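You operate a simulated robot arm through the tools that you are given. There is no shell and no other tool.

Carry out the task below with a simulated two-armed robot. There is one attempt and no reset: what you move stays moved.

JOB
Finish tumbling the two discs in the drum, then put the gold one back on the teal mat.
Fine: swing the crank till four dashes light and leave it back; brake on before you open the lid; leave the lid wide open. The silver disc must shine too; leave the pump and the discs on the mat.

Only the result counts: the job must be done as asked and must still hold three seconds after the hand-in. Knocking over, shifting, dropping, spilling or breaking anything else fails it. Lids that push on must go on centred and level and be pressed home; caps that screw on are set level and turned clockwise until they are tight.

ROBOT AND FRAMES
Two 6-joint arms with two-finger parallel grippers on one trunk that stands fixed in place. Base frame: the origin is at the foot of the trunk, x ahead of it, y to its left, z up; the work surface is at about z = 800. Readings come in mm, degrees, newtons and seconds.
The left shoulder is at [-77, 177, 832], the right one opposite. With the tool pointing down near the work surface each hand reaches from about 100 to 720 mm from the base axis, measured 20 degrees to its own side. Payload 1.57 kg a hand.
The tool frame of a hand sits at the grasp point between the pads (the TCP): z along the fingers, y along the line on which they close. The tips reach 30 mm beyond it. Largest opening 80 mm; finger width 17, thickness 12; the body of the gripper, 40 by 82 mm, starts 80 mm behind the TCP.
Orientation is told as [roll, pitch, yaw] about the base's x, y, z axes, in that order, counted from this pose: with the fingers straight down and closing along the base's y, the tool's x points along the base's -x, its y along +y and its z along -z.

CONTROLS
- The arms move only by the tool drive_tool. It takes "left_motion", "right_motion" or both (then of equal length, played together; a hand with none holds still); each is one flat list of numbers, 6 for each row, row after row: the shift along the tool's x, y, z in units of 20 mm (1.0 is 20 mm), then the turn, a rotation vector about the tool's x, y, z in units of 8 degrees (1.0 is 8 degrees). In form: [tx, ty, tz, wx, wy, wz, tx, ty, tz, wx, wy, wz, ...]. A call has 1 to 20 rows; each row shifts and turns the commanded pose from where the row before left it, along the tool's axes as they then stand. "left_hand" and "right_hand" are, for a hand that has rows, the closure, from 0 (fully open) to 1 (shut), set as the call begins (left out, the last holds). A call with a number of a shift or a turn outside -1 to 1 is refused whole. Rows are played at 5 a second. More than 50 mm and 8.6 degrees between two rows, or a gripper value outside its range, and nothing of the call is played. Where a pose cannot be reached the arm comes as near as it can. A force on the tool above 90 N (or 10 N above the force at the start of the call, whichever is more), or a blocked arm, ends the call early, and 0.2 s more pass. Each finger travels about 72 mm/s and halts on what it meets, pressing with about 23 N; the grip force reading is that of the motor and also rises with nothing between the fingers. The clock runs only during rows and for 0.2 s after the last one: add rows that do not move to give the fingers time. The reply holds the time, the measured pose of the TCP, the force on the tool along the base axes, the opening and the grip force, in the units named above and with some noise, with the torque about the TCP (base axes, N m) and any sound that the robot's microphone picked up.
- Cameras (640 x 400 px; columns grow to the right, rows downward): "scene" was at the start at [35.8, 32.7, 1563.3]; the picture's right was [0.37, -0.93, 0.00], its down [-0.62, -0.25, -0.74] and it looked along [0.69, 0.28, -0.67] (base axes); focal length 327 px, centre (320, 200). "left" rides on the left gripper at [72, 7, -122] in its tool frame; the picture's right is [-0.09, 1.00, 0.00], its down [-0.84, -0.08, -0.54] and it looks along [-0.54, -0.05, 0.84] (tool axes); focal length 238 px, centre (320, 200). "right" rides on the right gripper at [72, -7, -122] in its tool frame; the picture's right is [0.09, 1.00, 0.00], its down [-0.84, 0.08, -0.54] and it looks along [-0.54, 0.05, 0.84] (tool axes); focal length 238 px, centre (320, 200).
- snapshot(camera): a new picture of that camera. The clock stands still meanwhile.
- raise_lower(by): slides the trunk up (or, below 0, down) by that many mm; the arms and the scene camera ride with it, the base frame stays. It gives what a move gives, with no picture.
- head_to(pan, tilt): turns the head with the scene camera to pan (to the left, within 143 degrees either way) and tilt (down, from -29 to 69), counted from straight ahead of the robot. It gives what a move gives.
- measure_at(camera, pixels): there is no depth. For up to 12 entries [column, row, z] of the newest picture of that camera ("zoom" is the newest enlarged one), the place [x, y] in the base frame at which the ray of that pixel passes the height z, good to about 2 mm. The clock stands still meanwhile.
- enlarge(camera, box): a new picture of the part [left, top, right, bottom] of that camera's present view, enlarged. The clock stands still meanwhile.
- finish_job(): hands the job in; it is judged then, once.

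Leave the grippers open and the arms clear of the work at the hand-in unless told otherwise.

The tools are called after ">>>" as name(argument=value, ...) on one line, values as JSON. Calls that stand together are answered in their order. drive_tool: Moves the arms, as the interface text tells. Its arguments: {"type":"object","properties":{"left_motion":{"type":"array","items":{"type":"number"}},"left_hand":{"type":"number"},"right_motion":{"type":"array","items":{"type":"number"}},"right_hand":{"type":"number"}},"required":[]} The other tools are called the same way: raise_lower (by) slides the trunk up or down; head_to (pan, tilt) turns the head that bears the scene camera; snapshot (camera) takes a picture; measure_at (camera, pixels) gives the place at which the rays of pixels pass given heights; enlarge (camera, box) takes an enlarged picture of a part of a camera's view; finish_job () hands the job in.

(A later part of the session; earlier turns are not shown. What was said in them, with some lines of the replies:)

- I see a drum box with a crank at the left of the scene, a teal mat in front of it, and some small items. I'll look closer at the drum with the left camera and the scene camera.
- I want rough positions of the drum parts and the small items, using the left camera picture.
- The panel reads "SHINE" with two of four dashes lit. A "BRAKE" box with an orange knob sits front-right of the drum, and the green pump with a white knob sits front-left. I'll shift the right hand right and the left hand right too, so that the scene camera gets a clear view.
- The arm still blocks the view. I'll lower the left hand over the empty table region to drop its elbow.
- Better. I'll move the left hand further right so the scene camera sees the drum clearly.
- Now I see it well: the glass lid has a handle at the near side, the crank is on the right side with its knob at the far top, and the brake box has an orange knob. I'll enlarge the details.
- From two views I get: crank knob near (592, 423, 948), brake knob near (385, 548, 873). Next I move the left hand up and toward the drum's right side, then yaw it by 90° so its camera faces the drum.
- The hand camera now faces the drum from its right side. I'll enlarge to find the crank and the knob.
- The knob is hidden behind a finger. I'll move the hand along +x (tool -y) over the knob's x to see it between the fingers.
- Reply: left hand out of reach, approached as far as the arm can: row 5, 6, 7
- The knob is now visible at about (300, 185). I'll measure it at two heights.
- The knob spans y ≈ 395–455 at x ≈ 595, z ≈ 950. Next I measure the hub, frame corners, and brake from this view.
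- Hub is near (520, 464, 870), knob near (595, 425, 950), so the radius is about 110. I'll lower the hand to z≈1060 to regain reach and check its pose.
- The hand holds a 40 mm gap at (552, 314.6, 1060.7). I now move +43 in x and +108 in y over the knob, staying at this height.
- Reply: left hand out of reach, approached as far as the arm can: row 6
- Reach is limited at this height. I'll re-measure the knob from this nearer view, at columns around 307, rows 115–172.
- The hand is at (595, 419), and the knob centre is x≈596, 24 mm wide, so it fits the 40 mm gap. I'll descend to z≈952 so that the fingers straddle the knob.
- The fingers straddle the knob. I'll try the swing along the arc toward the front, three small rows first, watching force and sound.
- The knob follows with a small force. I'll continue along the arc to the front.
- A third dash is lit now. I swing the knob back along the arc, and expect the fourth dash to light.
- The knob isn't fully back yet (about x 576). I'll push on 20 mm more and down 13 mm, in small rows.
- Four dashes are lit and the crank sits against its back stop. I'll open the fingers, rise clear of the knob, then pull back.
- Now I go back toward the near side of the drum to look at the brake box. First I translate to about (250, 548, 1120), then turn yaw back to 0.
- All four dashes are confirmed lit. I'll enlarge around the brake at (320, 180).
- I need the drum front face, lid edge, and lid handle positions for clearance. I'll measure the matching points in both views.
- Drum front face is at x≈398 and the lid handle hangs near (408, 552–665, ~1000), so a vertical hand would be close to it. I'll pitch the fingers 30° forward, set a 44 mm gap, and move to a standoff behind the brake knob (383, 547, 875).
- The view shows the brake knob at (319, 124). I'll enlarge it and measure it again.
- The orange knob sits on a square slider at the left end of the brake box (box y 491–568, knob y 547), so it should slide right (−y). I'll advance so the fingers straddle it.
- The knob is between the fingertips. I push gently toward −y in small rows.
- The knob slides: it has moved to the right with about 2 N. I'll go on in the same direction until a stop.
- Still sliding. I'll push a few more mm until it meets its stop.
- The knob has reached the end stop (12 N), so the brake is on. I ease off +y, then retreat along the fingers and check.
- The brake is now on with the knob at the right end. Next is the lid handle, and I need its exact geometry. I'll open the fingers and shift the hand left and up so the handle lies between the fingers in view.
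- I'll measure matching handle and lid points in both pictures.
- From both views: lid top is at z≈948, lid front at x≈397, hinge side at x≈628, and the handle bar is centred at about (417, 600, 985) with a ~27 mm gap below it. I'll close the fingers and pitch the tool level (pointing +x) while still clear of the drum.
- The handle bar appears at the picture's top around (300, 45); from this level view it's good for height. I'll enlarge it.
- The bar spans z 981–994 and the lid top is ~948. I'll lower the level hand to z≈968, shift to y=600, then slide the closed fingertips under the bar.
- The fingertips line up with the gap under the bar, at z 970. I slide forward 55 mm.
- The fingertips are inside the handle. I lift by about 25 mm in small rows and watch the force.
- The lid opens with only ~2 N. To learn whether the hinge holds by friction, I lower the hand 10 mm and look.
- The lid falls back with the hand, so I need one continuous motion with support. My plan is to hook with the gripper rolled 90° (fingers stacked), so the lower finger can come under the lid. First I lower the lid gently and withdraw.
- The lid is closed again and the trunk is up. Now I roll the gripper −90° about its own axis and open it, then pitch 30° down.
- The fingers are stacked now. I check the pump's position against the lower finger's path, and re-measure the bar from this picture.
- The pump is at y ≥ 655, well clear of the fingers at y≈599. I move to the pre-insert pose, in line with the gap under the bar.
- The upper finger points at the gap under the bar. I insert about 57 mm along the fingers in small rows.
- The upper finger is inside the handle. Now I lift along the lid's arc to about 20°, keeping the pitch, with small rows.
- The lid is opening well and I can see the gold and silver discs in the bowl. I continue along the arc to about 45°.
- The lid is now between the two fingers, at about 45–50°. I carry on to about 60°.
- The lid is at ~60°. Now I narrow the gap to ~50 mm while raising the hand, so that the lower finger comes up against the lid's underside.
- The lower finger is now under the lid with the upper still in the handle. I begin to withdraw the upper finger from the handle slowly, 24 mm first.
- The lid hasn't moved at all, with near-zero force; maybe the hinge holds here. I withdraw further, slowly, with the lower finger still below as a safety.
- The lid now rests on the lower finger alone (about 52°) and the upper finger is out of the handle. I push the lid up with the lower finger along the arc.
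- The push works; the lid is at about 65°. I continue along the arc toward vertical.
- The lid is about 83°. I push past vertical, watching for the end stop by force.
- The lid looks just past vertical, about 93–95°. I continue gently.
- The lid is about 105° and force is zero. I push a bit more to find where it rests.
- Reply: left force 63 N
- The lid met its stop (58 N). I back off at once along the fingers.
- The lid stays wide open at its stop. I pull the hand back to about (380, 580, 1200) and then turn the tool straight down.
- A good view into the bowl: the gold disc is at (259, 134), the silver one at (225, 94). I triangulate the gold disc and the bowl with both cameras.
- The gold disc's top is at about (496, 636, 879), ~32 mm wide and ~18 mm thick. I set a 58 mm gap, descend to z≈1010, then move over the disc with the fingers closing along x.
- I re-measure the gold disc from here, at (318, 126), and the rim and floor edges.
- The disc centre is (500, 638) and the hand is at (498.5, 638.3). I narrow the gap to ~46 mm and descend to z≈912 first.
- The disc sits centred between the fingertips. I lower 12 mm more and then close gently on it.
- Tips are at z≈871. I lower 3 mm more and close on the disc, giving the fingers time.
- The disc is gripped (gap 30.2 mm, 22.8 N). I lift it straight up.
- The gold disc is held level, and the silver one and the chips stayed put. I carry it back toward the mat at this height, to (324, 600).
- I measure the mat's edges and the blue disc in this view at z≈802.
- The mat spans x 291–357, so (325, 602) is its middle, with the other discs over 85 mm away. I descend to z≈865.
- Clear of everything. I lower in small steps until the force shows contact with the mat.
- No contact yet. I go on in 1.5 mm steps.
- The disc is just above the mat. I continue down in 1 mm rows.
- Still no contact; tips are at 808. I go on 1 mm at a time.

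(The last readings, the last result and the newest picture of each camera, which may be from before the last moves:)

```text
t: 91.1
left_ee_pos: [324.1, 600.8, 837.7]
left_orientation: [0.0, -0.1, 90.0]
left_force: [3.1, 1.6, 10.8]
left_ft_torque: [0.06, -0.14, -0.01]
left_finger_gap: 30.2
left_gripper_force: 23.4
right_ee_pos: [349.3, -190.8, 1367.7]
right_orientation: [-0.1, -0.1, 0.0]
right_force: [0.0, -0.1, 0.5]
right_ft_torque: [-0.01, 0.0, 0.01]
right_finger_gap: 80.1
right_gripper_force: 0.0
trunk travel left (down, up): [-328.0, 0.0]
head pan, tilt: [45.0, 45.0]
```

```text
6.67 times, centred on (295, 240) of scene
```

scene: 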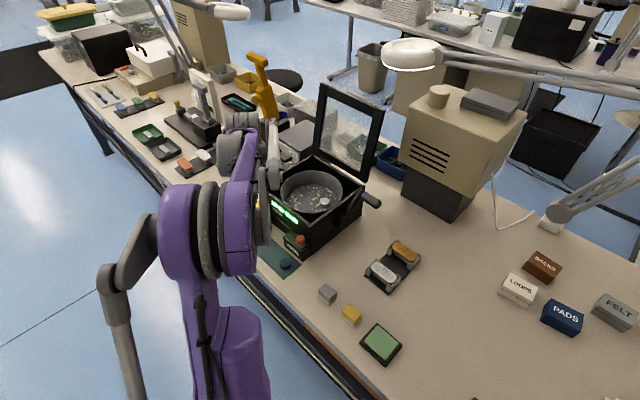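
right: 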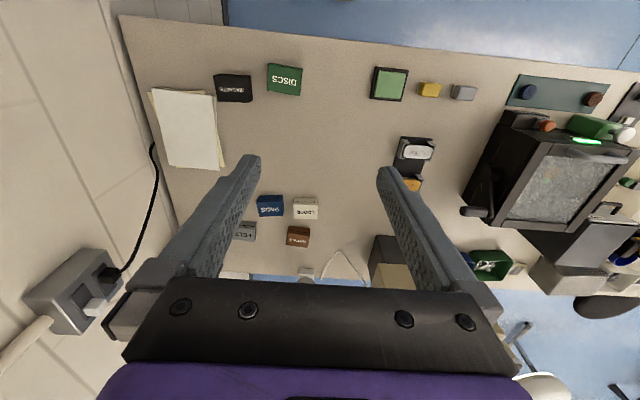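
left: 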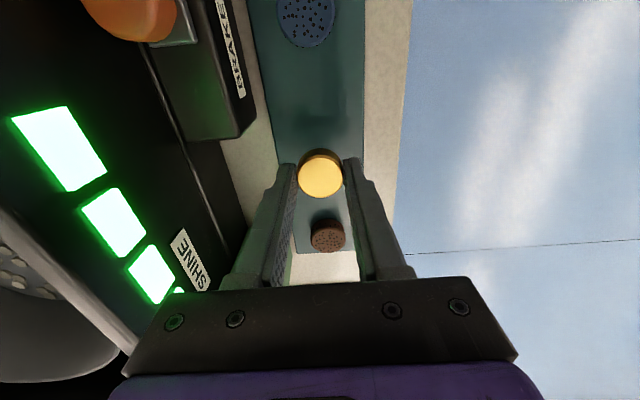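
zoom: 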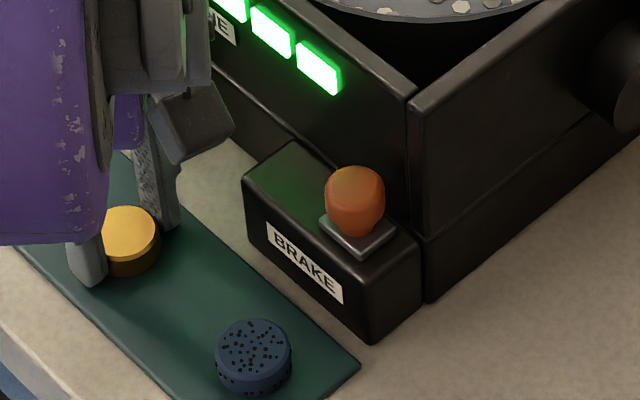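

Contact: 10.8 N upward. I ease up about 1 mm, then open the fingers moderately.

>>> drive_tool(left_motion=[0, 0, -0.06, 0, 0, 0])

>>> drive_tool(left_motion=[0, 0, 0, 0, 0, 0, 0, 0, 0, 0, 0, 0, 0, 0, 0, 0, 0, 0], left_hand=0.35)

>>> snapshot(camera="left")

```text
t: 91.5
left_ee_pos: [325.0, 599.7, 836.5]
left_orientation: [0.1, 0.0, 89.9]
left_force: [1.6, 0.3, 5.5]
left_ft_torque: [0.01, -0.09, -0.04]
left_finger_gap: 30.2
left_gripper_force: 22.7
right_ee_pos: [349.7, -189.3, 1367.9]
right_orientation: [0.0, 0.0, 0.0]
right_force: [-1.1, 0.7, 0.7]
right_ft_torque: [0.01, 0.01, 0.0]
right_finger_gap: 80.1
right_gripper_force: 0.1
trunk travel left (down, up): [-328.0, 0.0]
head pan, tilt: [45.0, 45.0]
```

```text
t: 92.3
left_ee_pos: [324.4, 600.4, 836.8]
left_orientation: [0.1, 0.1, 90.0]
left_force: [-0.3, 0.0, 0.4]
left_ft_torque: [0.0, -0.01, -0.01]
left_finger_gap: 52.0
left_gripper_force: 0.1
right_ee_pos: [350.3, -189.0, 1368.6]
right_orientation: [0.1, 0.1, 0.0]
right_force: [0.0, 0.2, 1.1]
right_ft_torque: [0.0, 0.01, -0.02]
right_finger_gap: 80.0
right_gripper_force: 0.1
trunk travel left (down, up): [-328.0, 0.0]
head pan, tilt: [45.0, 45.0]
```

```text
taken
```

left: 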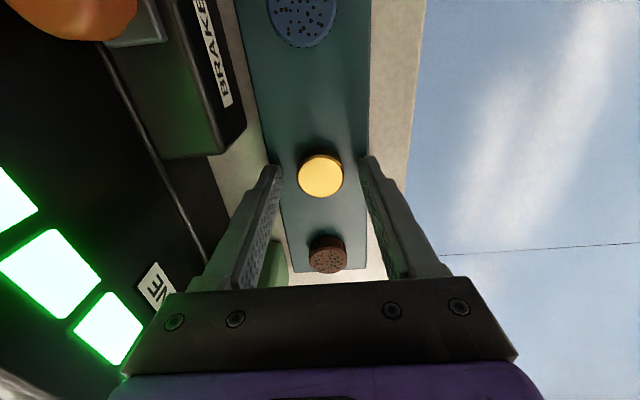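

The gold disc rests freely between the fingers on the mat. I raise the hand straight up by about 300 mm and then move it back.

>>> drive_tool(left_motion=[0, 0, -0.4, 0, 0, 0, 0, 0, -0.8, 0, 0, 0, 0, 0, -1, 0, 0, 0, 0, 0, -1, 0, 0, 0, 0, 0, -1, 0, 0, 0, 0, 0, -1, 0, 0, 0, 0, 0, -1, 0, 0, 0, 0, 0, -1, 0, 0, 0, 0, 0, -1, 0, 0, 0, 0, 0, -1, 0, 0, 0, 0, 0, -1, 0, 0, 0, 0, 0, -1, 0, 0, 0, 0, 0, -1, 0, 0, 0, 0, 0, -1, 0, 0, 0, 0, 0, -1, 0, 0, 0])

>>> snapshot(camera="left")

```text
t: 95.5
left_ee_pos: [325.0, 599.8, 1121.8]
left_orientation: [0.1, 0.0, 89.9]
left_force: [0.4, 0.0, 0.0]
left_ft_torque: [-0.01, 0.0, 0.0]
left_finger_gap: 52.0
left_gripper_force: 0.0
right_ee_pos: [350.3, -188.8, 1368.7]
right_orientation: [0.0, -0.1, 0.0]
right_force: [0.1, 0.3, -0.7]
right_ft_torque: [0.01, -0.06, 0.01]
right_finger_gap: 79.9
right_gripper_force: 0.0
trunk travel left (down, up): [-328.0, 0.0]
head pan, tilt: [45.0, 45.0]
```

```text
taken
```

left: 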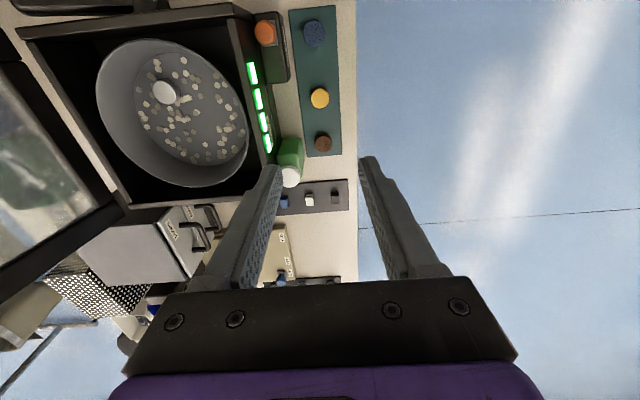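

The gold disc lies between the blue and brown ones. I move the arm away to the right and open the hand fully for a final check.

>>> drive_tool(left_motion=[1, 0.1, 0, 0, 0, 0, 1, 0.1, 0, 0, 0, 0, 1, 0.1, 0, 0, 0, 0, 1, 0.1, 0, 0, 0, 0, 1, 0.1, 0, 0, 0, 0, 1, 0.1, 0, 0, 0, 0, 1, 0.1, 0, 0, 0, 0, 1, 0.1, 0, 0, 0, 0, 1, 0.1, 0, 0, 0, 0, 1, 0.1, 0, 0, 0, 0, 1, 0.1, 0, 0, 0, 0, 1, 0.1, 0, 0, 0, 0, 1, 0.1, 0, 0, 0, 0, 1, 0.1, 0, 0, 0, 0, 1, 0.1, 0, 0, 0, 0, 1, 0.1, 0, 0, 0, 0, 1, 0.1, 0, 0, 0, 0, 1, 0.1, 0, 0, 0, 0, 1, 0.1, 0, 0, 0, 0, 1, 0.1, 0, 0, 0, 0], left_hand=0)

>>> snapshot(camera="scene")

>>> enlarge(camera="scene", box=[215, 90, 415, 290])

```text
t: 99.7
left_ee_pos: [283.6, 201.1, 1122.0]
left_orientation: [0.0, 0.0, 90.0]
left_force: [0.4, -0.2, -0.2]
left_ft_torque: [0.0, -0.03, -0.01]
left_finger_gap: 80.1
left_gripper_force: 0.0
right_ee_pos: [348.6, -188.1, 1366.9]
right_orientation: [0.1, 0.0, 0.0]
right_force: [-0.6, 0.7, 0.9]
right_ft_torque: [-0.02, 0.02, 0.0]
right_finger_gap: 79.8
right_gripper_force: 0.1
trunk travel left (down, up): [-328.0, 0.0]
head pan, tilt: [45.0, 45.0]
```

```text
taken
```

scene: 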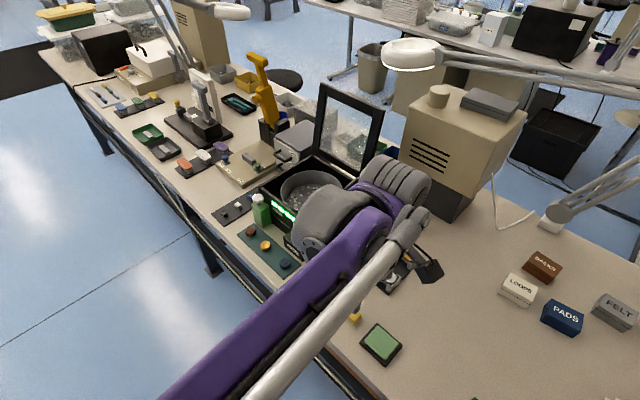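

```text
2.00 times, centred on (315, 190) of scene
```

zoom: 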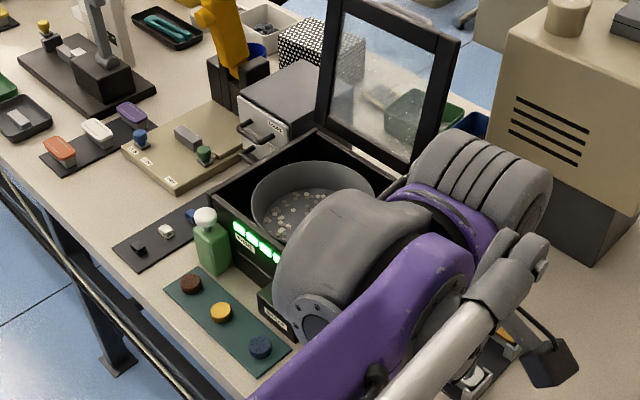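

The mat looks right. I move the arm 120 mm further right to check the crank, brake and silver disc.

>>> drive_tool(left_motion=[1, 0.2, 0, 0, 0, 0, 1, 0.2, 0, 0, 0, 0, 1, 0.2, 0, 0, 0, 0, 1, 0.2, 0, 0, 0, 0, 1, 0.2, 0, 0, 0, 0, 1, 0.2, 0, 0, 0, 0])

>>> enlarge(camera="scene", box=[215, 80, 415, 280])

>>> snapshot(camera="scene")

```text
t: 101.1
left_ee_pos: [260.5, 79.5, 1121.6]
left_orientation: [0.1, 0.0, 90.0]
left_force: [0.8, 0.5, -0.6]
left_ft_torque: [-0.01, 0.01, -0.04]
left_finger_gap: 80.0
left_gripper_force: 0.0
right_ee_pos: [350.0, -187.7, 1368.2]
right_orientation: [0.0, 0.0, 0.0]
right_force: [-0.1, -0.5, 0.0]
right_ft_torque: [-0.01, 0.0, -0.02]
right_finger_gap: 80.1
right_gripper_force: 0.0
trunk travel left (down, up): [-328.0, 0.0]
head pan, tilt: [45.0, 45.0]
```

```text
2.00 times, centred on (315, 180) of scene
```

zoom: 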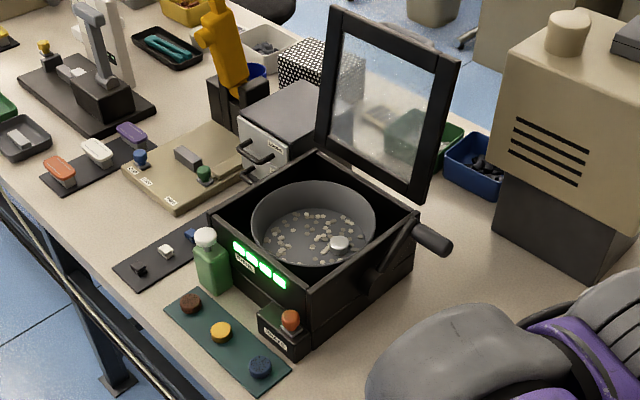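

```text
taken
```

scene: 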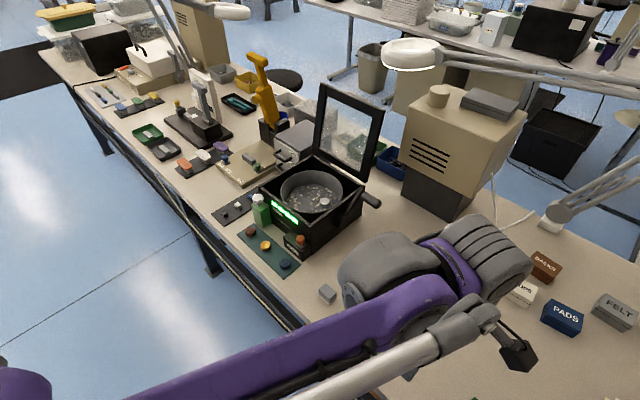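

Final check: four dashes are lit, the crank is back, the brake knob is at its on end, and the lid is wide open. The silver disc shines in the bowl, and the gold one is on the teal mat between the untouched brown and blue discs. The pump hasn't moved and the hands are open and clear, so I hand the job in.

>>> finish_job()

```text
The job is handed in.
```

I finished the tumbling, and the gold disc is back on the teal mat, between the brown and blue ones. I've handed the job in, but no verdict came back. This is how everything stood at my last check:

- **Crank:** all four dashes are lit, and the crank is back against its rear stop.
- **Brake and lid:** I slid the brake knob to its end stop, then opened the lid. The lid is wide open and resting on its stop. I pressed it against that stop with about 58 N before backing off, and saw no damage.
- **Discs:** the silver disc is in the drum with the chips and looked shiny. I didn't touch the brown and blue discs.
- **Pump:** I didn't touch it, and it hasn't moved.
- **Hands:** both grippers are open and clear of the work.
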